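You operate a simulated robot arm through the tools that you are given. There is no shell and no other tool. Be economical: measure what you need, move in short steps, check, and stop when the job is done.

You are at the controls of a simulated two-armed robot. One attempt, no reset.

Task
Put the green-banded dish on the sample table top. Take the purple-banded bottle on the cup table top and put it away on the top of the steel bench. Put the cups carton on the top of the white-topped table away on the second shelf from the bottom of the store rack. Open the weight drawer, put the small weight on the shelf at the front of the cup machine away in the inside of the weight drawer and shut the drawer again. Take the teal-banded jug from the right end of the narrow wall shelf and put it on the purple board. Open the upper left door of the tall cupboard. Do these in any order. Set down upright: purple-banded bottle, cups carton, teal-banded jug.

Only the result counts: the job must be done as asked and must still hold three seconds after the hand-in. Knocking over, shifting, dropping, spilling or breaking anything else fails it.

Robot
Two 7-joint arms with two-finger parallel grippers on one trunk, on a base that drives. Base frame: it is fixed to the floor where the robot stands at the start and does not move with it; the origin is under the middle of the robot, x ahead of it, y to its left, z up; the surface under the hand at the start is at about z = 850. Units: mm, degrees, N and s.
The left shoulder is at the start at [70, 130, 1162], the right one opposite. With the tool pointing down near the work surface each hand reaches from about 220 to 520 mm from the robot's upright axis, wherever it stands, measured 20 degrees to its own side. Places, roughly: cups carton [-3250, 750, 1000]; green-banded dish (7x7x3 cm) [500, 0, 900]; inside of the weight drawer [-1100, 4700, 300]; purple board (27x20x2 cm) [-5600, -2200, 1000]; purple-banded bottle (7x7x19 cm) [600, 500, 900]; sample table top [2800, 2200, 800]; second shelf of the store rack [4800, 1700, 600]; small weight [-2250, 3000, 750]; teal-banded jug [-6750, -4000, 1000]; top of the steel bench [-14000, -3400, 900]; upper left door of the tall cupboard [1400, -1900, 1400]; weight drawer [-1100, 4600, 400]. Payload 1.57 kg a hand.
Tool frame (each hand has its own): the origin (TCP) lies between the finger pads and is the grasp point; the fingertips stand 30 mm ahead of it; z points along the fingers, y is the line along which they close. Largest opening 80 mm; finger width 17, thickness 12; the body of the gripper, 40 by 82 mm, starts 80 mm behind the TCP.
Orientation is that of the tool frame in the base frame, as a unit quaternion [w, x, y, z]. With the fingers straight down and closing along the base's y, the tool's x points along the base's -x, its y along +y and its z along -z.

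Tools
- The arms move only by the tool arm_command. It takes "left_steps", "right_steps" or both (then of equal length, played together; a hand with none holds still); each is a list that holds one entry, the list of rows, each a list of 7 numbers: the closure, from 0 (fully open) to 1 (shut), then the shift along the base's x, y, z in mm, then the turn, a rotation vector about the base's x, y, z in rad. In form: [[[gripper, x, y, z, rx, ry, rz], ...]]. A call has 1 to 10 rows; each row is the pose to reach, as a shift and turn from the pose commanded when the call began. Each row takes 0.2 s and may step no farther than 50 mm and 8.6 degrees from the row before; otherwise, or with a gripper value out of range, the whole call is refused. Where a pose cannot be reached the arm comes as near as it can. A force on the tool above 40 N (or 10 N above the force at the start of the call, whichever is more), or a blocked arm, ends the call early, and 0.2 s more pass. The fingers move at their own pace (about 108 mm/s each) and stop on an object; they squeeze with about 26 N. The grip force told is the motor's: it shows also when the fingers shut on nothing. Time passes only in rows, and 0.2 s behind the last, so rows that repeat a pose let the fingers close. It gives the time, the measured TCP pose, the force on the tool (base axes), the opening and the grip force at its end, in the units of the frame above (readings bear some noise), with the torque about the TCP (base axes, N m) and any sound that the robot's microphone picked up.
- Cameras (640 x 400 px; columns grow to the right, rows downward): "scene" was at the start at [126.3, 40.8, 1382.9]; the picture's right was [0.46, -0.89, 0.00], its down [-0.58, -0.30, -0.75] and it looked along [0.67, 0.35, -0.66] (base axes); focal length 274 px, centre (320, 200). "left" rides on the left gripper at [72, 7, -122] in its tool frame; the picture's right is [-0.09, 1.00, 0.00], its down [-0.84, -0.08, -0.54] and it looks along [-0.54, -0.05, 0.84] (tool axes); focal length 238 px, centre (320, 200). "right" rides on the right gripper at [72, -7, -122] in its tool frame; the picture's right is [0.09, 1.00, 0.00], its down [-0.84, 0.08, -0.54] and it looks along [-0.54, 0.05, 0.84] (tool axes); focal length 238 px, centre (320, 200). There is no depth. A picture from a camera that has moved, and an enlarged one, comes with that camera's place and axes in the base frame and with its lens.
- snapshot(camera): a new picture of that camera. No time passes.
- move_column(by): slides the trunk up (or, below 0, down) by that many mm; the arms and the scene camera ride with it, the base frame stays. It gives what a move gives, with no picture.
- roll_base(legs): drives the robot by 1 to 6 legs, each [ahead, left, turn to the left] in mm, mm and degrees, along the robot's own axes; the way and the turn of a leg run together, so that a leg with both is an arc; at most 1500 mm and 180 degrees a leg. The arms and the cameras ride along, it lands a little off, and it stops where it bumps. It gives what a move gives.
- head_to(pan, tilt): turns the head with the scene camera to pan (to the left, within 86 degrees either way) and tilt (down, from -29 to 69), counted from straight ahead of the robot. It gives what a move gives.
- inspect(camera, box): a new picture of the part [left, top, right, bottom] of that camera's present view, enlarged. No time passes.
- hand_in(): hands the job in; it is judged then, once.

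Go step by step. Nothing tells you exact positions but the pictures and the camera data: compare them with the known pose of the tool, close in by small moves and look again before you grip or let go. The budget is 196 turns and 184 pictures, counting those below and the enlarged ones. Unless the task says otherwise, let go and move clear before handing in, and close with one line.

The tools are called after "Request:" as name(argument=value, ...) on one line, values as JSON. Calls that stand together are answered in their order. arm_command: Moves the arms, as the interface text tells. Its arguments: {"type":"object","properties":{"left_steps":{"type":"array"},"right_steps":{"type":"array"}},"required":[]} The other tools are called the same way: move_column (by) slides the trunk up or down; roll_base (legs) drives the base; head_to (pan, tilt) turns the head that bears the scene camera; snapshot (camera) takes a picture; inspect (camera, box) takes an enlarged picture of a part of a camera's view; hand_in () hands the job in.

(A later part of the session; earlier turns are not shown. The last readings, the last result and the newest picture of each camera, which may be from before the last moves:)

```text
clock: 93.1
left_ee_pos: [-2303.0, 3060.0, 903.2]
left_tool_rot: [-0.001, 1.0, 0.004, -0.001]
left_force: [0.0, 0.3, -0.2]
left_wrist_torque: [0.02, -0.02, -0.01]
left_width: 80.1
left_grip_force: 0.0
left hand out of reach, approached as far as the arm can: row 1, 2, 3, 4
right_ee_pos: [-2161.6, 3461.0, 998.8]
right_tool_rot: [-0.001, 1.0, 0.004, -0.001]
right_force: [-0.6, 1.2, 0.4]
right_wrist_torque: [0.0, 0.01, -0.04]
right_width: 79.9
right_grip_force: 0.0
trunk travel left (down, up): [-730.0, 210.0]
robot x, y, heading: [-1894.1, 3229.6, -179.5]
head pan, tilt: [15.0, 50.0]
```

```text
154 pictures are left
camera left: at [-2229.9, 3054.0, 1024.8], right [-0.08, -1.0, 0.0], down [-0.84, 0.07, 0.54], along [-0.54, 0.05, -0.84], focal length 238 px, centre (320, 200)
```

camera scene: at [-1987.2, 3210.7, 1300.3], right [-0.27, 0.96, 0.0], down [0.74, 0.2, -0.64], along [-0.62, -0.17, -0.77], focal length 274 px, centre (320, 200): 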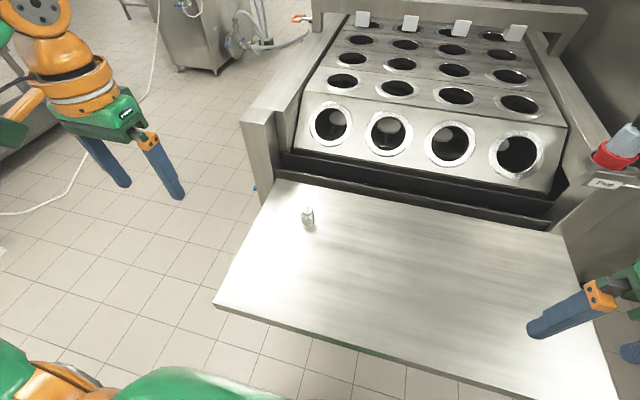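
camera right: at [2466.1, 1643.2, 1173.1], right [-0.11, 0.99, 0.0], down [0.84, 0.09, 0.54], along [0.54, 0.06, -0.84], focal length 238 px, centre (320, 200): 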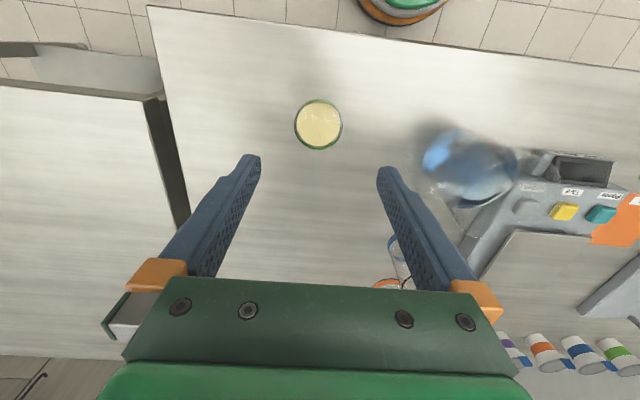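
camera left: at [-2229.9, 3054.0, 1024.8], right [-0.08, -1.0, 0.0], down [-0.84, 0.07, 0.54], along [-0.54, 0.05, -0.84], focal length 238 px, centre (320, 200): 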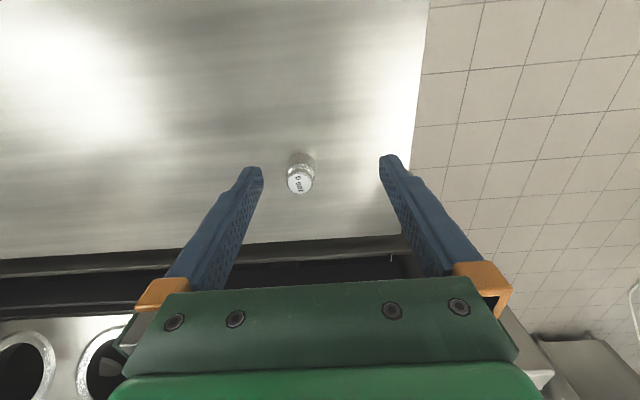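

The arm seems stuck in an awkward posture, since this distance should be reachable. I retract it and come in again along another path.

Request:
arm_command(left_steps=[[[0, 40, 0, 0, 0, 0, 0], [0, 80, 10, 0, 0, 0, 0], [0, 100, 30, -20, 0, 0, 0], [0, 70, 30, -40, 0, 0, 0], [0, 40, 28, -43, 0, 0, 0], [0, 10, 27, -43, 0, 0, 0], [0, -20, 26, -43, 0, 0, 0], [0, -36, 26, -43, 0, 0, 0]]])

Request:
snapshot(camera="left")

Request:
snapshot(camera="scene")

```text
clock: 94.9
left_ee_pos: [-2295.5, 3056.3, 879.0]
left_tool_rot: [-0.001, 1.0, 0.003, -0.002]
left_force: [0.1, -0.4, -0.5]
left_wrist_torque: [0.03, 0.01, 0.03]
left_width: 80.1
left_grip_force: 0.1
left hand out of reach, approached as far as the arm can: row 5, 6, 7, 8
right_ee_pos: [-2162.4, 3461.0, 998.6]
right_tool_rot: [-0.001, 1.0, 0.003, 0.0]
right_force: [-0.1, -0.2, -0.2]
right_wrist_torque: [0.03, -0.01, 0.02]
right_width: 79.6
right_grip_force: 0.0
trunk travel left (down, up): [-730.0, 210.0]
robot x, y, heading: [-1894.2, 3229.9, -179.4]
head pan, tilt: [15.0, 50.0]
```

```text
153 pictures are left
camera left: at [-2222.9, 3051.7, 1000.4], right [-0.09, -1.0, 0.0], down [-0.84, 0.07, 0.54], along [-0.54, 0.05, -0.84], focal length 238 px, centre (320, 200)
```

left: 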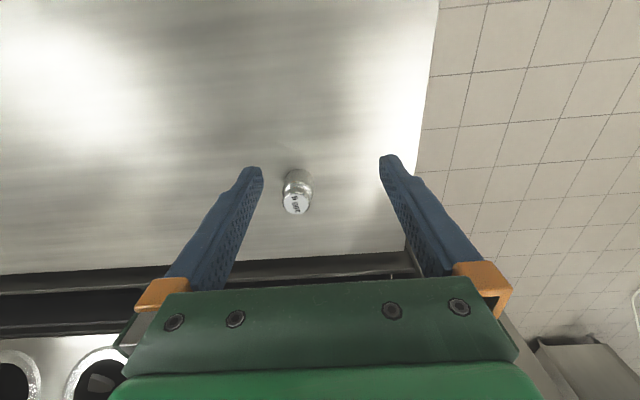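

```text
152 pictures are left
camera scene: at [-2017.3, 3210.4, 1300.3], right [-0.27, 0.96, 0.0], down [0.74, 0.2, -0.64], along [-0.62, -0.17, -0.77], focal length 274 px, centre (320, 200)
```

scene: 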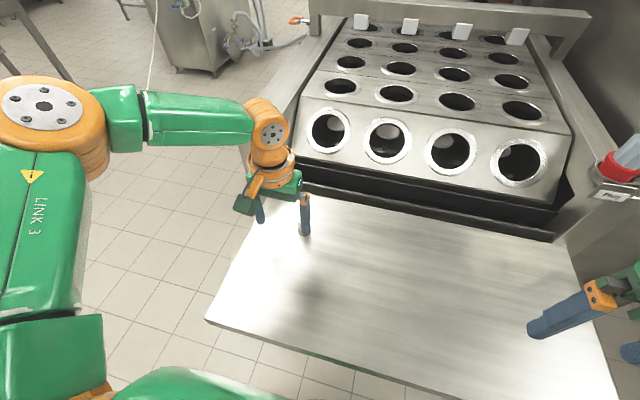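

The left arm's elbow posture limits it here, while the right arm reached such a spot well before. I retract the left hand, shift the base left and use the right hand instead.

Request:
arm_command(left_steps=[[[0, 30, 0, 30, 0, 0, 0], [0, 65, -20, 60, 0, 0, 0], [0, 95, -50, 90, 0, 0, 0], [0, 105, -90, 110, 0, 0, 0], [0, 105, -130, 120, 0, 0, 0]]])

Request:
roll_base(legs=[[0, 330, 0]])

Request:
snapshot(camera="right")

```text
refused: row 2 steps farther than a row can; nothing moved
```

```text
clock: 97.0
left_ee_pos: [-2292.8, 2727.3, 877.8]
left_tool_rot: [0.0, 1.0, 0.004, -0.002]
left_force: [-0.5, 0.7, -0.3]
left_wrist_torque: [-0.02, 0.01, -0.02]
left_width: 80.3
left_grip_force: 0.0
right_ee_pos: [-2161.1, 3131.0, 999.1]
right_tool_rot: [0.001, 1.0, 0.004, 0.001]
right_force: [-0.2, -0.1, 0.0]
right_wrist_torque: [-0.01, -0.01, 0.01]
right_width: 80.1
right_grip_force: 0.0
trunk travel left (down, up): [-730.0, 210.0]
robot x, y, heading: [-1890.9, 2900.0, -179.4]
head pan, tilt: [15.0, 50.0]
```

```text
151 pictures are left
camera right: at [-2089.5, 3139.2, 1120.7], right [0.1, -0.99, 0.0], down [-0.84, -0.08, 0.54], along [-0.54, -0.06, -0.84], focal length 238 px, centre (320, 200)
```

right: 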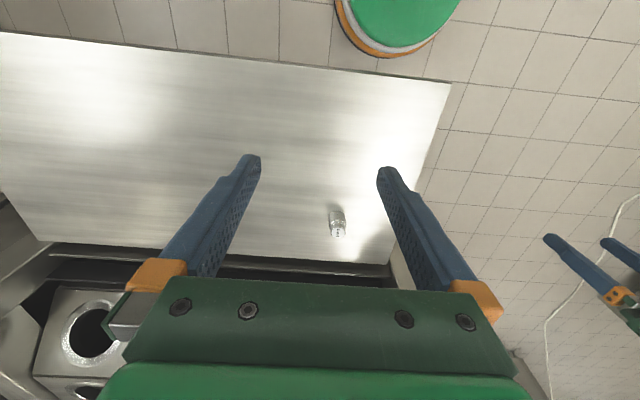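

I bring the right hand over the weight, now at about [-2343, 3083].

Request:
arm_command(right_steps=[[[0, -36, -10, -16, 0, 0, 0], [0, -72, -20, -32, 0, 0, 0], [0, -108, -30, -50, 0, 0, 0], [0, -144, -40, -70, 0, 0, 0], [0, -180, -48, -90, 0, 0, 0], [0, -180, -48, -110, 0, 0, 0], [0, -180, -48, -110, 0, 0, 0]]])

Request:
snapshot(camera="right")

```text
clock: 98.6
left_ee_pos: [-2292.0, 2726.5, 877.0]
left_tool_rot: [-0.001, 1.0, 0.004, -0.002]
left_force: [-0.1, -0.4, 0.3]
left_wrist_torque: [-0.05, 0.03, 0.0]
left_width: 80.1
left_grip_force: 0.1
right_ee_pos: [-2339.7, 3081.5, 889.8]
right_tool_rot: [0.0, 1.0, 0.005, 0.0]
right_force: [-0.2, -0.4, -0.3]
right_wrist_torque: [0.04, -0.01, -0.02]
right_width: 80.0
right_grip_force: 0.0
trunk travel left (down, up): [-730.0, 210.0]
robot x, y, heading: [-1890.6, 2897.0, -179.6]
head pan, tilt: [15.0, 50.0]
```

```text
150 pictures are left
camera right: at [-2268.6, 3089.1, 1011.8], right [0.1, -0.99, 0.0], down [-0.84, -0.09, 0.54], along [-0.54, -0.06, -0.84], focal length 238 px, centre (320, 200)
```

right: 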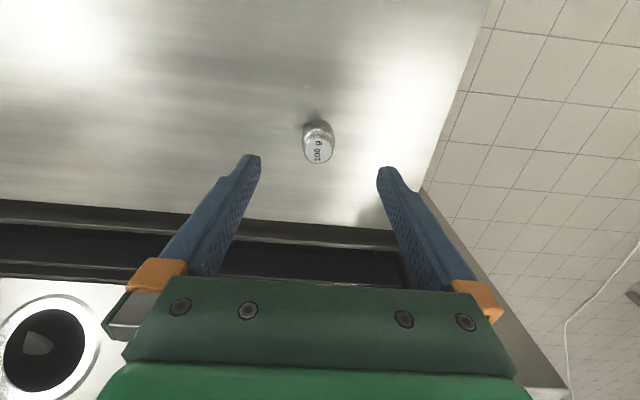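

The hand is over the weight. I go down with a 7 mm forward correction, stopping a bit above the shelf.

Request:
arm_command(right_steps=[[[0, -7, 1, -25, 0, 0, 0], [0, -7, 1, -50, 0, 0, 0], [0, -7, 1, -65, 0, 0, 0], [0, -7, 1, -70, 0, 0, 0]]])

Request:
snapshot(camera="right")

Request:
inspect(camera="scene", box=[360, 130, 520, 230])

```text
clock: 99.6
left_ee_pos: [-2292.6, 2727.3, 877.5]
left_tool_rot: [-0.001, 1.0, 0.005, 0.0]
left_force: [0.5, 0.4, 0.3]
left_wrist_torque: [0.0, -0.04, -0.01]
left_width: 79.9
left_grip_force: 0.0
right_ee_pos: [-2347.1, 3083.5, 818.7]
right_tool_rot: [0.0, 1.0, 0.004, 0.0]
right_force: [0.3, 0.9, 0.3]
right_wrist_torque: [-0.04, -0.02, -0.02]
right_width: 80.1
right_grip_force: 0.1
trunk travel left (down, up): [-730.0, 210.0]
robot x, y, heading: [-1893.9, 2894.8, -179.6]
head pan, tilt: [15.0, 50.0]
```

```text
149 pictures are left
camera right: at [-2276.2, 3091.3, 940.9], right [0.1, -0.99, 0.0], down [-0.84, -0.08, 0.54], along [-0.54, -0.05, -0.84], focal length 238 px, centre (320, 200)
```

right: 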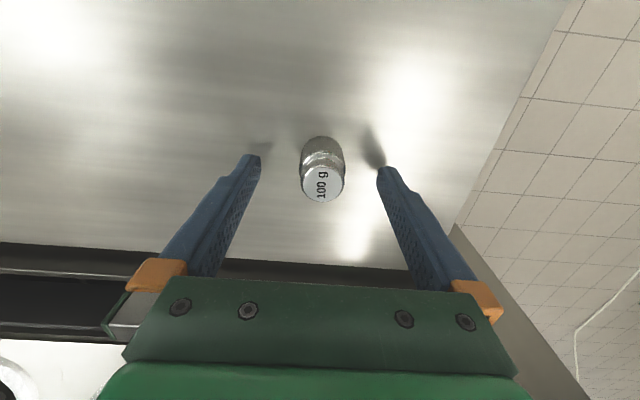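

```text
4.00 times, centred on (440, 180) of scene
camera zoom: at [-2014.9, 2880.2, 1300.3], right [-0.27, 0.96, 0.0], down [0.74, 0.2, -0.64], along [-0.62, -0.17, -0.77], focal length 1097 px, centre (-160, 280)
```

zoom: 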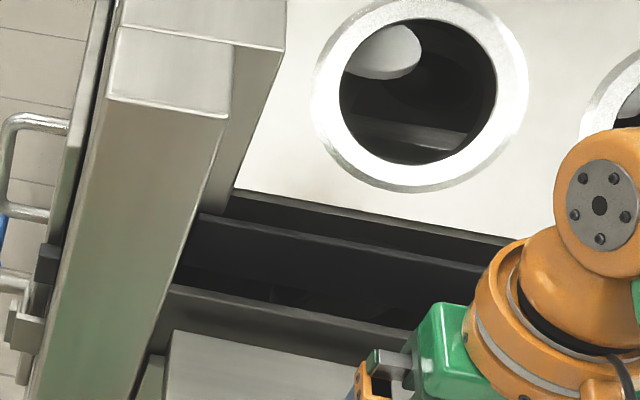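

The weight stands between the fingers. I go 5 mm lower, close, and lift.

Request:
arm_command(right_steps=[[[0, 0, 0, -5, 0, 0, 0], [0.5, 0, 0, -5, 0, 0, 0], [1, 0, 0, -5, 0, 0, 0], [1, 0, 0, -5, 0, 0, 0], [1, 0, 0, -5, 0, 0, 0], [1, 0, 0, 15, 0, 0, 0], [1, 0, 0, 50, 0, 0, 0], [1, 10, 0, 95, 0, 0, 0], [1, 40, 0, 130, 0, 0, 0], [1, 75, 0, 160, 0, 0, 0]]])

Request:
snapshot(camera="right")

```text
clock: 101.8
left_ee_pos: [-2292.4, 2727.0, 879.2]
left_tool_rot: [0.0, 1.0, 0.004, -0.001]
left_force: [-0.1, 0.3, -0.2]
left_wrist_torque: [0.01, -0.03, 0.01]
left_width: 79.9
left_grip_force: 0.0
right_ee_pos: [-2270.4, 3085.0, 977.7]
right_tool_rot: [0.0, 1.0, 0.004, 0.0]
right_force: [0.6, 1.1, -1.6]
right_wrist_torque: [0.01, 0.05, 0.01]
right_width: 28.8
right_grip_force: 26.2
trunk travel left (down, up): [-730.0, 210.0]
robot x, y, heading: [-1894.5, 2900.0, -179.2]
head pan, tilt: [15.0, 50.0]
```

```text
147 pictures are left
camera right: at [-2200.1, 3092.7, 1101.0], right [0.1, -0.99, 0.0], down [-0.84, -0.08, 0.54], along [-0.54, -0.05, -0.84], focal length 238 px, centre (320, 200)
```

right: 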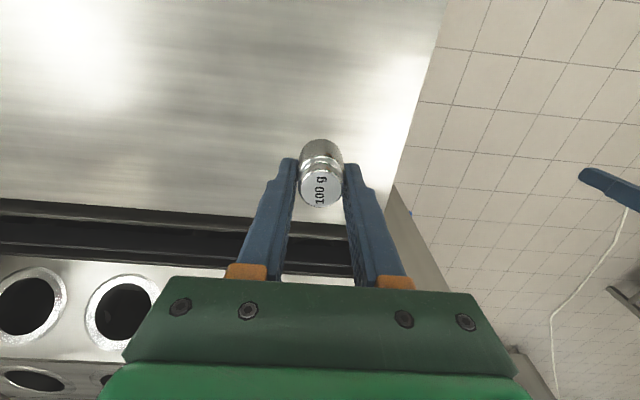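

I hold the 100 g weight. Now I drive to the drawer unit: back off, turn north, and stop in front of it.

Request:
roll_base(legs=[[-500, 0, 0], [0, 0, -90], [0, -300, 0], [800, 0, 0]])

Request:
head_to(pan=0, tilt=40)

Request:
snapshot(camera="scene")

```text
clock: 114.2
left_ee_pos: [-1260.7, 4114.4, 877.6]
left_tool_rot: [0.002, -0.703, 0.711, 0.001]
left_force: [-0.4, -0.5, 0.0]
left_wrist_torque: [0.0, -0.02, -0.02]
left_width: 80.1
left_grip_force: 0.1
right_ee_pos: [-902.1, 4089.0, 978.8]
right_tool_rot: [0.0, -0.704, 0.71, 0.0]
right_force: [-0.1, 0.5, -1.0]
right_wrist_torque: [0.03, -0.01, -0.02]
right_width: 28.8
right_grip_force: 26.0
trunk travel left (down, up): [-730.0, 210.0]
robot x, y, heading: [-1095.3, 3711.2, 89.5]
head pan, tilt: [15.0, 50.0]
```

```text
clock: 114.9
left_ee_pos: [-1261.4, 4115.2, 877.8]
left_tool_rot: [0.002, -0.703, 0.711, 0.0]
left_force: [-0.8, 0.4, -0.4]
left_wrist_torque: [0.0, 0.04, 0.04]
left_width: 79.8
left_grip_force: 0.0
right_ee_pos: [-902.9, 4090.4, 977.5]
right_tool_rot: [0.0, -0.703, 0.711, 0.0]
right_force: [0.7, 0.1, -0.4]
right_wrist_torque: [0.01, -0.01, -0.01]
right_width: 28.5
right_grip_force: 26.0
trunk travel left (down, up): [-730.0, 210.0]
robot x, y, heading: [-1094.6, 3711.7, 89.5]
head pan, tilt: [0.0, 40.0]
```

```text
146 pictures are left
camera scene: at [-1092.5, 3848.1, 1314.4], right [1.0, -0.01, 0.0], down [-0.01, -0.64, -0.77], along [0.01, 0.77, -0.64], focal length 274 px, centre (320, 200)
```

scene: 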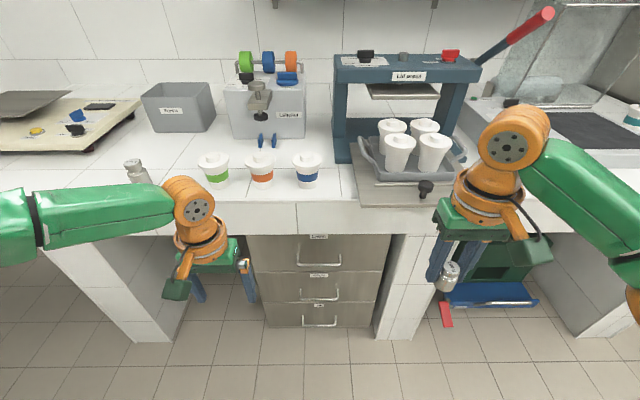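

The "Weight" drawer handle is at about [-1085, 4428, 375], under a desk edge at y of about 4340. I lower the trunk and then turn the left hand to point at the handle.

Request:
move_column(by=-560)

Request:
head_to(pan=0, tilt=35)

Request:
snapshot(camera="scene")

```text
refused: -560 is not a number from -400 to 400
```

```text
clock: 115.6
left_ee_pos: [-1260.2, 4115.2, 878.7]
left_tool_rot: [0.001, -0.704, 0.71, 0.001]
left_force: [-0.7, 0.0, -0.2]
left_wrist_torque: [0.03, -0.03, 0.05]
left_width: 79.9
left_grip_force: 0.1
right_ee_pos: [-902.4, 4088.0, 977.6]
right_tool_rot: [0.0, -0.704, 0.71, 0.0]
right_force: [-0.1, 0.7, -0.5]
right_wrist_torque: [0.01, 0.02, 0.02]
right_width: 28.9
right_grip_force: 25.6
trunk travel left (down, up): [-730.0, 210.0]
robot x, y, heading: [-1095.8, 3711.7, 89.4]
head pan, tilt: [0.0, 35.0]
```

```text
145 pictures are left
camera scene: at [-1092.4, 3851.1, 1321.9], right [1.0, -0.01, 0.0], down [-0.01, -0.57, -0.82], along [0.01, 0.82, -0.57], focal length 274 px, centre (320, 200)
```

scene: 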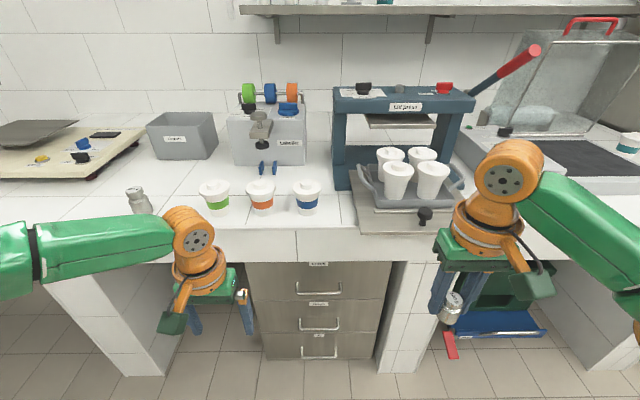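

Request:
move_column(by=-400)

Request:
move_column(by=-130)

Request:
snapshot(camera="scene")

```text
clock: 119.4
left_ee_pos: [-1259.5, 4115.9, 478.7]
left_tool_rot: [0.002, -0.703, 0.711, 0.0]
left_force: [0.5, -0.2, 0.8]
left_wrist_torque: [0.0, 0.03, 0.0]
left_width: 80.2
left_grip_force: 0.1
right_ee_pos: [-902.2, 4087.2, 576.9]
right_tool_rot: [0.0, -0.704, 0.71, 0.0]
right_force: [-0.6, 0.0, -1.5]
right_wrist_torque: [0.02, 0.02, 0.0]
right_width: 29.0
right_grip_force: 25.8
trunk travel left (down, up): [-330.0, 610.0]
robot x, y, heading: [-1097.4, 3711.8, 89.6]
head pan, tilt: [0.0, 35.0]
```

```text
clock: 121.0
left_ee_pos: [-1261.5, 4115.4, 348.9]
left_tool_rot: [0.001, -0.703, 0.711, 0.0]
left_force: [-0.7, -0.9, 0.2]
left_wrist_torque: [-0.03, 0.01, -0.02]
left_width: 80.0
left_grip_force: 0.0
right_ee_pos: [-901.6, 4088.8, 447.4]
right_tool_rot: [-0.001, -0.704, 0.711, 0.0]
right_force: [-0.4, 1.3, -0.5]
right_wrist_torque: [0.02, 0.0, 0.02]
right_width: 28.6
right_grip_force: 25.6
trunk travel left (down, up): [-200.0, 740.0]
robot x, y, heading: [-1092.9, 3708.4, 89.6]
head pan, tilt: [0.0, 35.0]
```

```text
144 pictures are left
camera scene: at [-1092.4, 3850.8, 792.0], right [1.0, -0.01, 0.0], down [-0.01, -0.57, -0.82], along [0.01, 0.82, -0.57], focal length 274 px, centre (320, 200)
```

scene: 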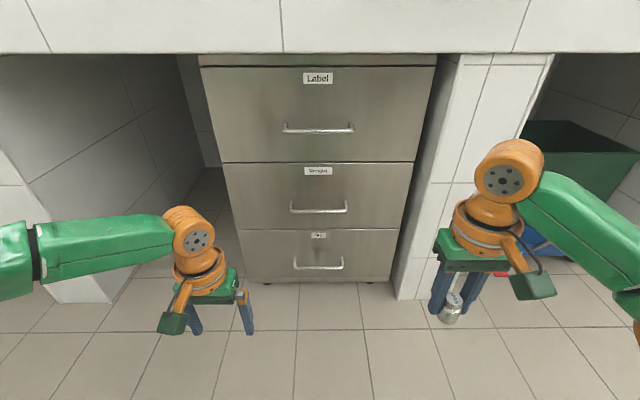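

The handle bar is at about [-1085, 4418, 366], about 150 mm long. I pitch the left hand up to point forward.

Request:
arm_command(left_steps=[[[0, 5, 10, 5, 0.148, 0, 0], [0, 10, 20, 10, 0.296, 0, 0], [0, 15, 30, 15, 0.444, 0, 0], [0, 20, 40, 20, 0.592, 0, 0], [0, 30, 50, 25, 0.74, 0, 0], [0, 40, 60, 30, 0.888, 0, 0], [0, 50, 70, 30, 1.036, 0, 0], [0, 60, 80, 30, 1.184, 0, 0], [0, 70, 90, 30, 1.332, 0, 0], [0, 80, 100, 30, 1.48, 0, 0]]])

Request:
snapshot(camera="scene")

```text
clock: 123.2
left_ee_pos: [-1247.6, 4198.7, 452.8]
left_tool_rot: [0.477, -0.518, 0.524, 0.479]
left_force: [0.1, 0.5, 0.4]
left_wrist_torque: [0.02, 0.02, -0.02]
left_width: 80.1
left_grip_force: 0.0
left hand out of reach, approached as far as the arm can: row 7, 8, 9, 10
right_ee_pos: [-902.6, 4088.5, 447.4]
right_tool_rot: [0.0, -0.704, 0.71, 0.0]
right_force: [-0.8, -0.3, -1.6]
right_wrist_torque: [0.0, -0.01, -0.01]
right_width: 28.9
right_grip_force: 25.8
trunk travel left (down, up): [-200.0, 740.0]
robot x, y, heading: [-1092.1, 3712.1, 89.6]
head pan, tilt: [0.0, 35.0]
```

```text
143 pictures are left
camera scene: at [-1092.4, 3850.8, 792.0], right [1.0, -0.01, 0.0], down [-0.01, -0.57, -0.82], along [0.01, 0.82, -0.57], focal length 274 px, centre (320, 200)
```

scene: 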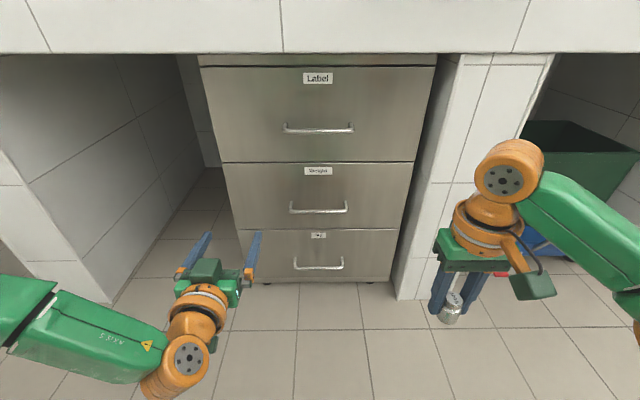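

The hand points forward now. I roll it so that the fingers close vertically, moving ahead and down a bit.

Request:
arm_command(left_steps=[[[0, 5, 10, -5, 0, 0.148, 0], [0, 10, 20, -10, 0, 0.296, 0], [0, 15, 30, -15, 0, 0.444, 0], [0, 20, 40, -20, 0, 0.592, 0], [0, 25, 50, -25, 0, 0.74, 0], [0, 30, 60, -32, 0, 0.888, 0], [0, 35, 70, -40, 0, 1.036, 0], [0, 40, 80, -50, 0, 1.184, 0], [0, 45, 90, -60, 0, 1.332, 0], [0, 50, 100, -70, 0, 1.48, 0]]])

Request:
snapshot(camera="scene")

```text
clock: 125.4
left_ee_pos: [-1276.4, 4245.5, 476.4]
left_tool_rot: [-0.003, -0.058, 0.709, 0.703]
left_force: [-0.4, -0.4, 0.5]
left_wrist_torque: [0.01, 0.01, 0.0]
left_width: 80.3
left_grip_force: 0.2
left hand out of reach, approached as far as the arm can: row 1, 2, 3, 4, 5, 6, 7, 8, 9, 10
right_ee_pos: [-902.5, 4087.3, 448.0]
right_tool_rot: [0.0, -0.703, 0.711, 0.0]
right_force: [-0.1, 0.0, -0.6]
right_wrist_torque: [0.0, -0.03, -0.01]
right_width: 28.8
right_grip_force: 25.9
trunk travel left (down, up): [-200.0, 740.0]
robot x, y, heading: [-1093.7, 3715.4, 89.5]
head pan, tilt: [0.0, 35.0]
```

```text
142 pictures are left
camera scene: at [-1092.4, 3850.9, 792.0], right [1.0, -0.01, 0.0], down [-0.01, -0.57, -0.82], along [0.01, 0.82, -0.57], focal length 274 px, centre (320, 200)
```

scene: 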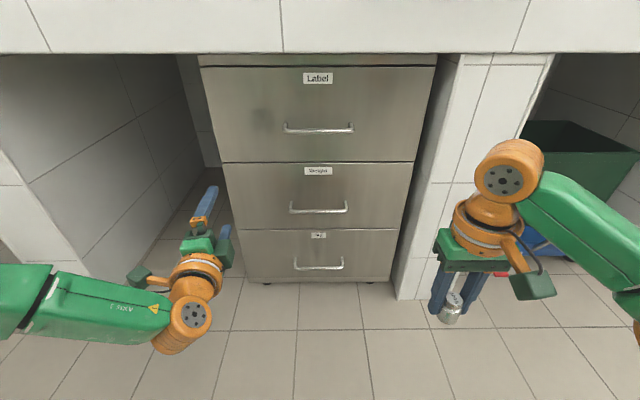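

The left hand now points forward with vertical closing. I straighten its last 5 degrees and draw the right hand back before moving the base to line up.

Request:
arm_command(left_steps=[[[0, 0, 0, 0, 0, 0.04, -0.04], [0, 0, 0, 0, 0, 0.08, -0.086], [0, 0, 0, 0, 0, 0.08, -0.086]]], right_steps=[[[1, 0, -40, 15, 0, 0, 0], [1, 0, -80, 30, 0, 0, 0], [1, 0, -110, 40, 0, 0, 0]]])

```text
clock: 126.2
left_ee_pos: [-1277.2, 4243.7, 475.2]
left_tool_rot: [-0.001, -0.001, 0.709, 0.705]
left_force: [0.5, -0.6, 0.2]
left_wrist_torque: [-0.02, -0.02, 0.01]
left_width: 79.9
left_grip_force: 0.1
right_ee_pos: [-900.4, 3976.5, 487.3]
right_tool_rot: [0.0, -0.703, 0.712, -0.001]
right_force: [-0.3, 1.2, -2.3]
right_wrist_torque: [0.01, 0.0, 0.01]
right_width: 28.7
right_grip_force: 26.3
trunk travel left (down, up): [-200.0, 740.0]
robot x, y, heading: [-1096.1, 3710.7, 89.6]
head pan, tilt: [0.0, 35.0]
```

Request:
roll_base(legs=[[0, -190, 0.4], [70, 0, 0]])

Request:
move_column(by=-110)

Request:
snapshot(camera="scene")

Request:
snapshot(camera="left")

```text
clock: 128.4
left_ee_pos: [-1088.8, 4311.7, 474.8]
left_tool_rot: [-0.004, -0.004, 0.71, 0.704]
left_force: [0.4, -0.2, 0.0]
left_wrist_torque: [0.01, 0.01, -0.01]
left_width: 79.9
left_grip_force: 0.0
right_ee_pos: [-711.0, 4046.7, 487.1]
right_tool_rot: [0.0, -0.706, 0.708, 0.0]
right_force: [-0.1, 0.8, -1.3]
right_wrist_torque: [0.03, 0.01, 0.01]
right_width: 28.8
right_grip_force: 26.2
trunk travel left (down, up): [-200.0, 740.0]
robot x, y, heading: [-900.7, 3783.9, 90.1]
head pan, tilt: [0.0, 35.0]
```

```text
clock: 129.8
left_ee_pos: [-1087.8, 4313.2, 365.4]
left_tool_rot: [-0.003, -0.004, 0.71, 0.705]
left_force: [0.4, -0.9, -0.1]
left_wrist_torque: [-0.01, 0.01, -0.03]
left_width: 80.1
left_grip_force: 0.0
right_ee_pos: [-710.4, 4047.2, 376.9]
right_tool_rot: [0.0, -0.705, 0.709, 0.0]
right_force: [-0.2, -0.8, -0.5]
right_wrist_torque: [0.0, -0.03, 0.0]
right_width: 29.1
right_grip_force: 26.1
trunk travel left (down, up): [-90.0, 850.0]
robot x, y, heading: [-903.8, 3780.8, 89.9]
head pan, tilt: [0.0, 35.0]
```

```text
141 pictures are left
camera scene: at [-900.9, 3919.4, 682.0], right [1.0, 0.0, 0.0], down [0.0, -0.57, -0.82], along [0.0, 0.82, -0.57], focal length 274 px, centre (320, 200)
```

scene: 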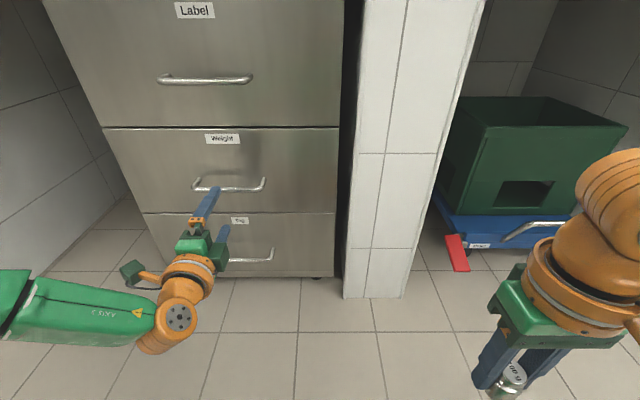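

```text
140 pictures are left
camera left: at [-1158.7, 4190.7, 372.7], right [0.09, 0.01, 1.0], down [0.84, -0.53, -0.07], along [0.53, 0.85, -0.05], focal length 238 px, centre (320, 200)
```

left: 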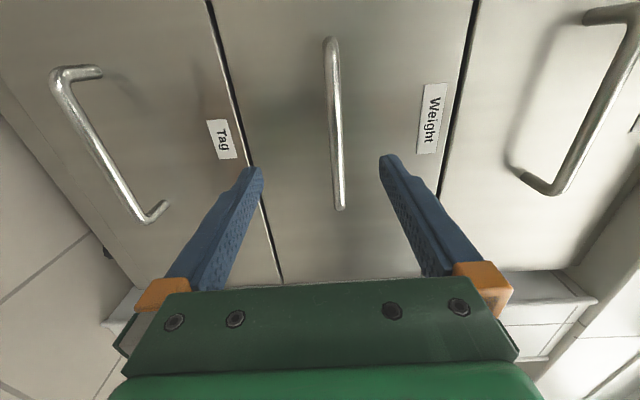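

The hand lines up with the handle, the bar sitting about 13 mm above the middle of the fingers. I raise the trunk a little and drive forward.

Request:
move_column(by=13)

Request:
roll_base(legs=[[75, 0, 0]])

Request:
snapshot(camera="left")

Request:
inspect(camera="scene", box=[140, 100, 300, 200])

```text
clock: 130.4
left_ee_pos: [-1088.9, 4313.3, 378.4]
left_tool_rot: [-0.003, -0.003, 0.71, 0.704]
left_force: [-0.2, -0.8, 0.0]
left_wrist_torque: [-0.02, 0.01, 0.01]
left_width: 80.0
left_grip_force: 0.1
right_ee_pos: [-708.5, 4047.2, 390.4]
right_tool_rot: [0.001, -0.706, 0.708, 0.001]
right_force: [-0.3, -0.1, -0.9]
right_wrist_torque: [0.01, -0.03, -0.01]
right_width: 28.9
right_grip_force: 26.2
trunk travel left (down, up): [-103.0, 837.0]
robot x, y, heading: [-901.6, 3777.9, 89.9]
head pan, tilt: [0.0, 35.0]
```

```text
clock: 131.4
left_ee_pos: [-1089.3, 4388.1, 377.9]
left_tool_rot: [-0.004, -0.004, 0.71, 0.705]
left_force: [-0.3, 0.1, 0.5]
left_wrist_torque: [0.01, -0.01, -0.01]
left_width: 80.2
left_grip_force: 0.1
right_ee_pos: [-710.0, 4123.2, 390.3]
right_tool_rot: [0.0, -0.705, 0.709, -0.001]
right_force: [-0.5, -0.7, -0.7]
right_wrist_torque: [0.02, -0.03, 0.04]
right_width: 28.7
right_grip_force: 25.9
trunk travel left (down, up): [-103.0, 837.0]
robot x, y, heading: [-902.1, 3852.5, 90.0]
head pan, tilt: [0.0, 35.0]
```

```text
139 pictures are left
camera left: at [-1158.6, 4266.3, 385.6], right [0.09, 0.01, 1.0], down [0.84, -0.53, -0.07], along [0.53, 0.85, -0.05], focal length 238 px, centre (320, 200)
```

left: 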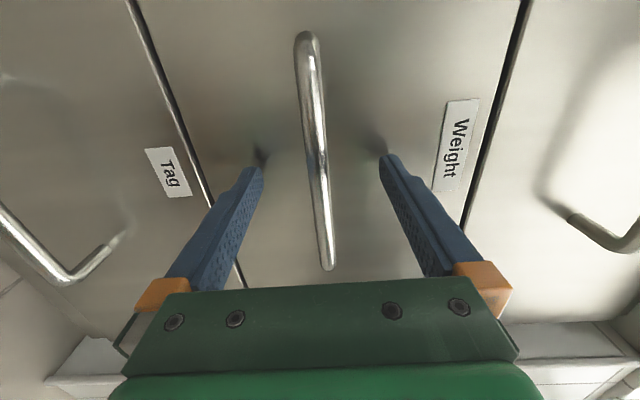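

```text
4.00 times, centred on (220, 150) of scene
camera zoom: at [-900.7, 3995.1, 695.0], right [1.0, 0.0, 0.0], down [0.0, -0.57, -0.82], along [0.0, 0.82, -0.57], focal length 1097 px, centre (720, 400)
```

zoom: 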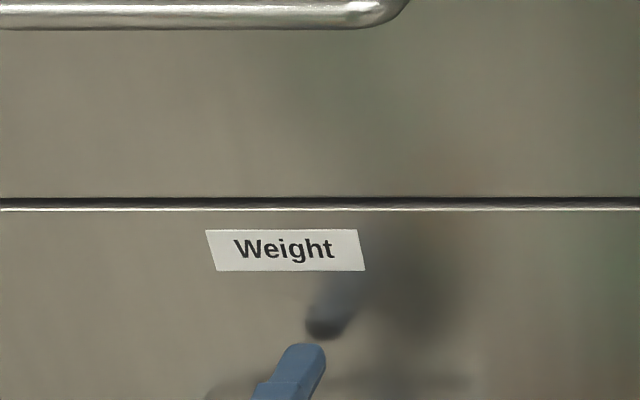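

The bar lies between the fingers, about 15 mm ahead of the grasp point. I move 8 mm closer and grip it.

Request:
roll_base(legs=[[8, 0, 0]])

Request:
arm_command(left_steps=[[[0.5, 0, 0, 0, 0, 0, 0], [1, 0, 0, 0, 0, 0, 0], [1, 0, 0, 0, 0, 0, 0], [1, 0, 0, 0, 0, 0, 0]]])

Request:
snapshot(camera="left")

```text
clock: 132.2
left_ee_pos: [-1089.3, 4395.8, 377.6]
left_tool_rot: [-0.004, -0.004, 0.71, 0.704]
left_force: [0.2, 0.3, 0.7]
left_wrist_torque: [0.01, 0.0, 0.0]
left_width: 80.3
left_grip_force: 0.0
right_ee_pos: [-710.1, 4130.1, 390.7]
right_tool_rot: [0.0, -0.706, 0.708, -0.001]
right_force: [0.9, -0.5, -0.8]
right_wrist_torque: [0.0, 0.0, 0.05]
right_width: 28.9
right_grip_force: 25.6
trunk travel left (down, up): [-103.0, 837.0]
robot x, y, heading: [-905.1, 3860.8, 89.8]
head pan, tilt: [0.0, 35.0]
```

```text
clock: 133.2
left_ee_pos: [-1088.5, 4395.7, 378.3]
left_tool_rot: [-0.004, -0.004, 0.709, 0.705]
left_force: [-0.7, 1.4, 1.6]
left_wrist_torque: [0.0, 0.07, -0.03]
left_width: 11.6
left_grip_force: 29.1
right_ee_pos: [-710.1, 4130.3, 390.6]
right_tool_rot: [0.001, -0.706, 0.708, 0.0]
right_force: [-0.2, 0.3, -1.9]
right_wrist_torque: [0.02, 0.02, 0.05]
right_width: 28.9
right_grip_force: 25.9
trunk travel left (down, up): [-103.0, 837.0]
robot x, y, heading: [-903.7, 3859.8, 89.6]
head pan, tilt: [0.0, 35.0]
```

```text
137 pictures are left
camera left: at [-1158.6, 4274.5, 385.9], right [0.09, 0.01, 1.0], down [0.84, -0.53, -0.07], along [0.53, 0.85, -0.05], focal length 238 px, centre (320, 200)
```

left: 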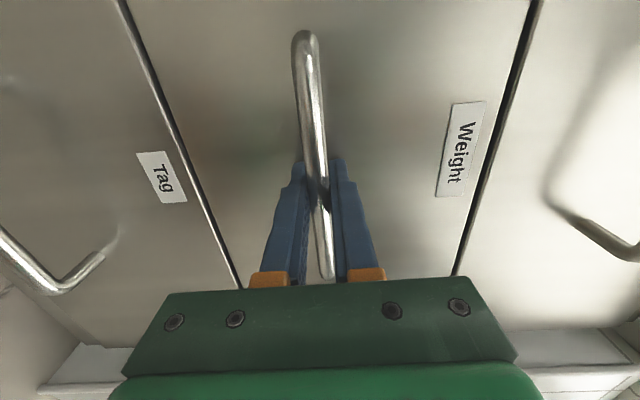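

The handle is gripped. I pull by driving back.

Request:
roll_base(legs=[[-250, 0, 0]])

Request:
snapshot(camera="scene")

```text
clock: 135.0
left_ee_pos: [-1089.6, 4151.1, 377.7]
left_tool_rot: [-0.002, -0.003, 0.709, 0.705]
left_force: [-5.9, -2.4, 2.1]
left_wrist_torque: [-0.04, 0.03, 0.02]
left_width: 11.6
left_grip_force: 29.1
right_ee_pos: [-710.2, 3884.6, 390.8]
right_tool_rot: [0.0, -0.705, 0.709, 0.0]
right_force: [1.1, -0.1, -1.2]
right_wrist_torque: [0.01, -0.03, 0.0]
right_width: 28.7
right_grip_force: 26.0
trunk travel left (down, up): [-103.0, 837.0]
robot x, y, heading: [-901.4, 3615.8, 89.7]
head pan, tilt: [0.0, 35.0]
```

```text
136 pictures are left
camera scene: at [-901.8, 3756.4, 695.1], right [1.0, -0.01, 0.0], down [0.0, -0.57, -0.82], along [0.0, 0.82, -0.57], focal length 274 px, centre (320, 200)
```

scene: 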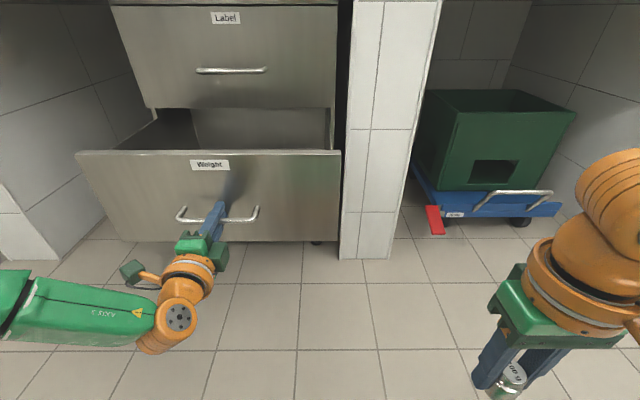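

The drawer is open 250 mm. I pull another 60 mm for more room.

Request:
roll_base(legs=[[-60, 0, 0]])

Request:
snapshot(camera="scene")

```text
clock: 136.0
left_ee_pos: [-1089.3, 4090.8, 378.2]
left_tool_rot: [-0.004, -0.003, 0.709, 0.705]
left_force: [-1.3, -2.8, 1.6]
left_wrist_torque: [-0.01, 0.01, 0.08]
left_width: 11.9
left_grip_force: 28.9
right_ee_pos: [-710.7, 3824.2, 390.1]
right_tool_rot: [0.0, -0.705, 0.709, 0.001]
right_force: [-0.9, 0.4, -1.0]
right_wrist_torque: [0.01, 0.04, 0.0]
right_width: 28.8
right_grip_force: 26.1
trunk travel left (down, up): [-103.0, 837.0]
robot x, y, heading: [-904.2, 3555.4, 89.6]
head pan, tilt: [0.0, 35.0]
```

```text
135 pictures are left
camera scene: at [-901.7, 3697.2, 695.1], right [1.0, -0.01, 0.0], down [0.0, -0.57, -0.82], along [0.0, 0.82, -0.57], focal length 274 px, centre (320, 200)
```

scene: 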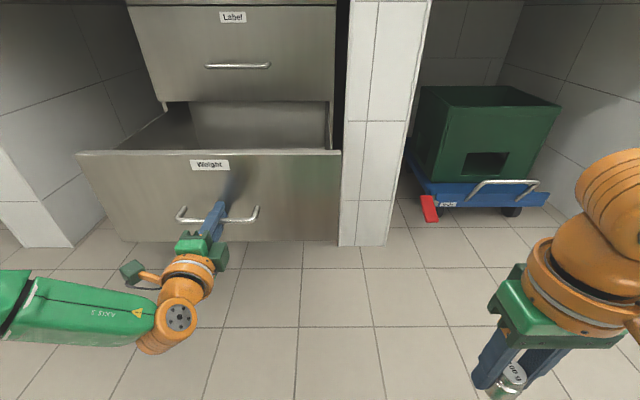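

The drawer is open about 305 mm. I release the handle, back off and raise the trunk.

Request:
arm_command(left_steps=[[[0.5, 0, 0, 0, 0, 0, 0], [0, 0, 0, 0, 0, 0, 0], [0, 0, 0, 0, 0, 0, 0]]])

Request:
roll_base(legs=[[-80, 0, 0], [0, 310, 0.4]])

Request:
move_column(by=150)

Request:
snapshot(camera="scene")

```text
clock: 136.8
left_ee_pos: [-1088.7, 4090.9, 378.5]
left_tool_rot: [-0.003, -0.002, 0.71, 0.704]
left_force: [-0.1, -0.2, 0.7]
left_wrist_torque: [0.01, -0.02, 0.0]
left_width: 80.1
left_grip_force: 0.0
right_ee_pos: [-710.7, 3825.2, 389.5]
right_tool_rot: [0.001, -0.705, 0.709, 0.0]
right_force: [0.5, -0.5, -0.7]
right_wrist_torque: [0.01, -0.05, 0.02]
right_width: 28.9
right_grip_force: 25.8
trunk travel left (down, up): [-103.0, 837.0]
robot x, y, heading: [-905.3, 3558.3, 89.6]
head pan, tilt: [0.0, 35.0]
```

```text
clock: 139.5
left_ee_pos: [-1400.4, 4012.9, 377.2]
left_tool_rot: [-0.004, -0.003, 0.71, 0.705]
left_force: [0.7, -0.3, 0.0]
left_wrist_torque: [0.01, 0.0, -0.01]
left_width: 79.8
left_grip_force: 0.0
right_ee_pos: [-1021.6, 3746.8, 389.6]
right_tool_rot: [0.001, -0.705, 0.709, 0.0]
right_force: [0.4, -0.9, -1.5]
right_wrist_torque: [0.03, -0.01, -0.04]
right_width: 28.6
right_grip_force: 25.8
trunk travel left (down, up): [-103.0, 837.0]
robot x, y, heading: [-1215.0, 3476.1, 89.4]
head pan, tilt: [0.0, 35.0]
```

```text
clock: 141.3
left_ee_pos: [-1400.5, 4011.6, 528.3]
left_tool_rot: [-0.004, -0.003, 0.71, 0.705]
left_force: [0.3, 0.0, 0.4]
left_wrist_torque: [0.0, 0.0, 0.01]
left_width: 79.9
left_grip_force: 0.1
right_ee_pos: [-1021.7, 3746.2, 540.4]
right_tool_rot: [0.0, -0.705, 0.709, 0.0]
right_force: [-0.6, -0.3, -1.2]
right_wrist_torque: [-0.03, -0.03, -0.02]
right_width: 28.7
right_grip_force: 26.0
trunk travel left (down, up): [-253.0, 687.0]
robot x, y, heading: [-1217.0, 3477.8, 89.4]
head pan, tilt: [0.0, 35.0]
```

```text
134 pictures are left
camera scene: at [-1212.9, 3618.7, 844.9], right [1.0, -0.01, 0.0], down [0.0, -0.57, -0.82], along [0.0, 0.82, -0.57], focal length 274 px, centre (320, 200)
```

scene: 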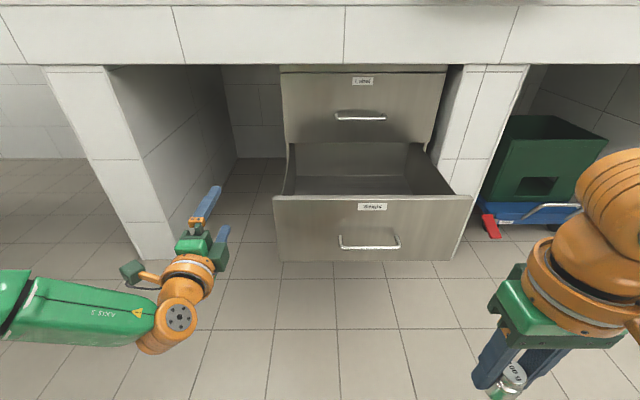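

The way is clear. I raise the right hand to clear the drawer front.

Request:
arm_command(right_steps=[[[1, 0, 0, 30, 0, 0, 0], [1, 0, 0, 60, 0, 0, 0], [1, 0, 0, 80, 0, 0, 0]]])

Request:
roll_base(legs=[[350, 0, 0.6]])

Request:
snapshot(camera="scene")

Request:
snapshot(camera="right")

```text
clock: 142.1
left_ee_pos: [-1399.0, 4011.1, 527.7]
left_tool_rot: [-0.003, -0.003, 0.709, 0.705]
left_force: [-0.6, -0.1, -1.5]
left_wrist_torque: [0.02, -0.03, 0.0]
left_width: 80.2
left_grip_force: 0.1
right_ee_pos: [-1022.2, 3743.2, 621.1]
right_tool_rot: [0.0, -0.706, 0.708, 0.001]
right_force: [0.6, -0.9, -1.1]
right_wrist_torque: [0.0, 0.02, 0.01]
right_width: 28.7
right_grip_force: 26.0
trunk travel left (down, up): [-253.0, 687.0]
robot x, y, heading: [-1214.1, 3480.2, 89.6]
head pan, tilt: [0.0, 35.0]
```

```text
clock: 144.4
left_ee_pos: [-1409.3, 4364.4, 528.4]
left_tool_rot: [-0.009, -0.008, 0.71, 0.704]
left_force: [0.5, -0.2, -0.1]
left_wrist_torque: [-0.02, 0.01, 0.01]
left_width: 79.9
left_grip_force: 0.2
right_ee_pos: [-1025.9, 4103.3, 619.9]
right_tool_rot: [0.0, 0.711, -0.704, 0.0]
right_force: [0.7, 0.0, -1.1]
right_wrist_torque: [0.03, -0.01, 0.03]
right_width: 28.7
right_grip_force: 25.5
trunk travel left (down, up): [-253.0, 687.0]
robot x, y, heading: [-1210.4, 3834.0, 90.8]
head pan, tilt: [0.0, 35.0]
```

```text
133 pictures are left
camera scene: at [-1215.8, 3974.3, 845.0], right [1.0, 0.01, 0.0], down [0.01, -0.57, -0.82], along [-0.01, 0.82, -0.57], focal length 274 px, centre (320, 200)
```

scene: 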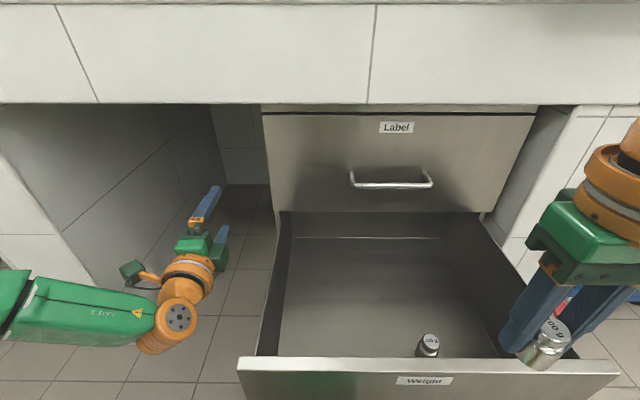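

```text
132 pictures are left
camera right: at [-1020.5, 4031.8, 743.2], right [-0.99, -0.1, 0.0], down [-0.09, 0.84, 0.54], along [-0.06, 0.54, -0.84], focal length 238 px, centre (320, 200)
```

right: 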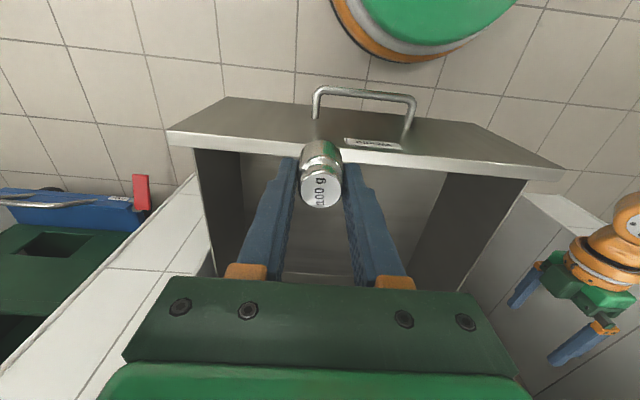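

Another weight is already in the drawer near [-1011, 4235], so I will set mine clear of it at about [-1090, 4285]. I move in behind the drawer front and down first, staying under the desk edge.

Request:
arm_command(right_steps=[[[1, -25, 40, 0, 0, 0, 0], [1, -50, 75, -10, 0, 0, 0], [1, -64, 102, -40, 0, 0, 0], [1, -64, 102, -85, 0, 0, 0], [1, -64, 102, -130, 0, 0, 0], [1, -64, 102, -170, 0, 0, 0], [1, -64, 102, -185, 0, 0, 0]]])

Request:
snapshot(camera="scene")

Request:
snapshot(camera="right")

```text
clock: 146.0
left_ee_pos: [-1407.9, 4364.2, 527.4]
left_tool_rot: [-0.007, -0.008, 0.71, 0.704]
left_force: [0.1, -0.3, -0.1]
left_wrist_torque: [-0.02, -0.01, 0.01]
left_width: 79.8
left_grip_force: 0.0
right_ee_pos: [-1092.1, 4205.3, 435.3]
right_tool_rot: [-0.001, 0.711, -0.703, 0.0]
right_force: [-0.1, -0.1, -0.3]
right_wrist_torque: [-0.03, 0.01, 0.01]
right_width: 28.8
right_grip_force: 26.4
trunk travel left (down, up): [-253.0, 687.0]
robot x, y, heading: [-1215.6, 3837.4, 90.6]
head pan, tilt: [0.0, 35.0]
```

```text
131 pictures are left
camera scene: at [-1215.8, 3974.3, 845.0], right [1.0, 0.01, 0.0], down [0.01, -0.57, -0.82], along [-0.01, 0.82, -0.57], focal length 274 px, centre (320, 200)
```

scene: 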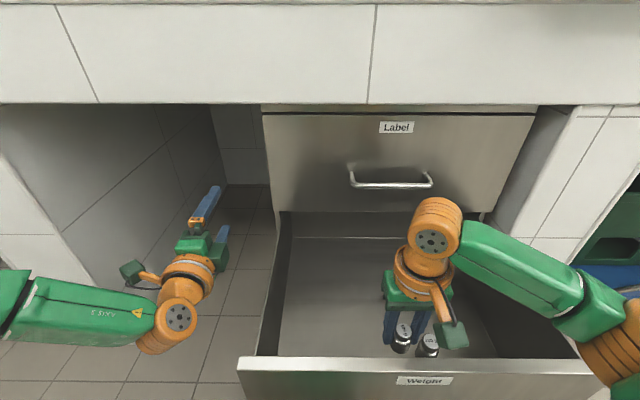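

```text
130 pictures are left
camera right: at [-1085.5, 4133.5, 557.5], right [-0.99, -0.1, 0.0], down [-0.09, 0.84, 0.54], along [-0.06, 0.54, -0.84], focal length 238 px, centre (320, 200)
```

right: 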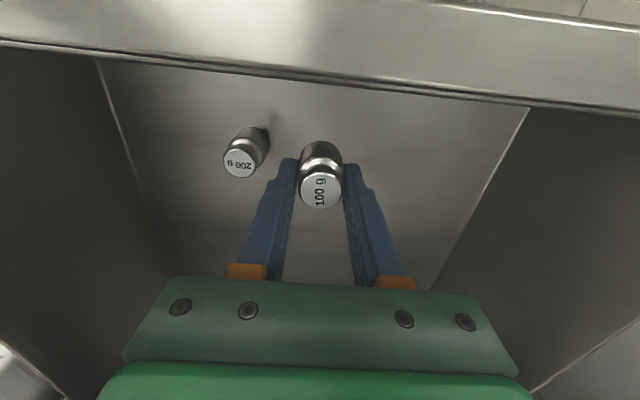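

The floor of the drawer is clear ahead. I move forward and down carefully.

Request:
arm_command(right_steps=[[[1, -3, 40, 0, 0, 0, 0], [1, -5, 80, 0, 0, 0, 0], [1, -5, 80, -30, 0, 0, 0], [1, -5, 80, -60, 0, 0, 0], [1, -5, 80, -75, 0, 0, 0], [1, -5, 80, -85, 0, 0, 0], [1, -5, 80, -90, 0, 0, 0]]])

Request:
snapshot(camera="right")

Request:
inspect(camera="scene", box=[320, 230, 520, 370])

```text
clock: 147.6
left_ee_pos: [-1408.8, 4364.1, 528.2]
left_tool_rot: [-0.008, -0.01, 0.709, 0.706]
left_force: [0.6, -0.2, -0.3]
left_wrist_torque: [0.0, 0.02, 0.06]
left_width: 79.8
left_grip_force: 0.1
right_ee_pos: [-1095.3, 4285.2, 347.6]
right_tool_rot: [-0.001, 0.711, -0.703, -0.001]
right_force: [0.0, -0.2, -0.7]
right_wrist_torque: [-0.04, 0.0, 0.03]
right_width: 29.0
right_grip_force: 26.0
trunk travel left (down, up): [-253.0, 687.0]
robot x, y, heading: [-1214.6, 3835.2, 90.5]
head pan, tilt: [0.0, 35.0]
```

```text
129 pictures are left
camera right: at [-1088.6, 4212.6, 470.3], right [-0.99, -0.1, 0.0], down [-0.09, 0.83, 0.54], along [-0.05, 0.54, -0.84], focal length 238 px, centre (320, 200)
```

right: 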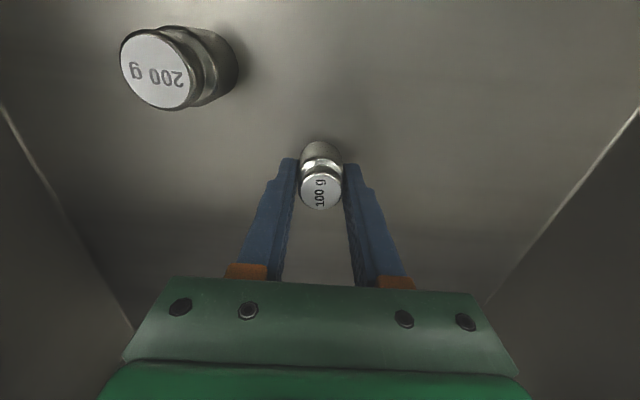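

```text
2.86 times, centred on (420, 300) of scene
camera zoom: at [-1216.2, 3973.0, 845.6], right [1.0, 0.01, 0.0], down [0.01, -0.57, -0.82], along [-0.01, 0.82, -0.57], focal length 783 px, centre (34, -86)
```

zoom: 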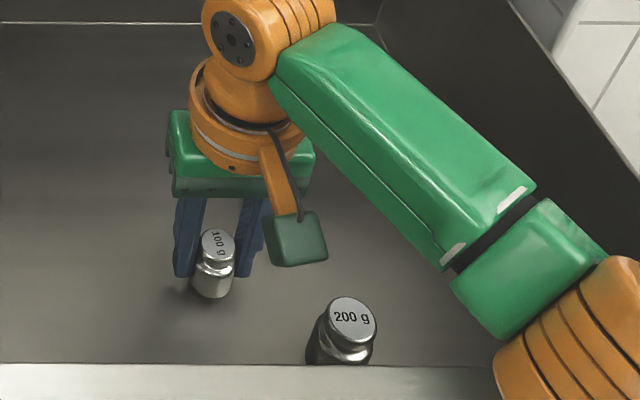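

The weight is close to the drawer floor. I lower it in small steps.

Request:
arm_command(right_steps=[[[1, 0, 0, -4, 0, 0, 0], [1, 0, 0, -8, 0, 0, 0], [1, 0, 0, -11, 0, 0, 0]]])

Request:
inspect(camera="scene", box=[360, 280, 440, 340])

```text
clock: 148.4
left_ee_pos: [-1410.2, 4358.3, 534.6]
left_tool_rot: [-0.006, -0.009, 0.704, 0.71]
left_force: [-0.6, 0.2, -0.2]
left_wrist_torque: [-0.02, 0.0, 0.03]
left_width: 80.1
left_grip_force: 0.0
right_ee_pos: [-1097.9, 4281.8, 342.8]
right_tool_rot: [-0.008, 0.71, -0.704, -0.004]
right_force: [-1.7, -2.6, -5.7]
right_wrist_torque: [0.19, -0.14, -0.01]
right_width: 28.7
right_grip_force: 26.2
trunk travel left (down, up): [-253.0, 687.0]
robot x, y, heading: [-1213.5, 3833.9, 90.4]
head pan, tilt: [0.0, 35.0]
```

```text
6.67 times, centred on (400, 310) of scene
camera zoom: at [-1218.8, 3963.0, 847.9], right [1.0, 0.01, 0.0], down [0.01, -0.56, -0.83], along [0.0, 0.83, -0.56], focal length 1828 px, centre (-213, -533)
```

zoom: 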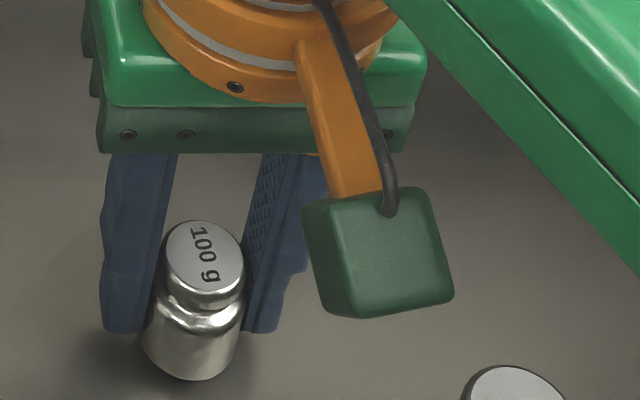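

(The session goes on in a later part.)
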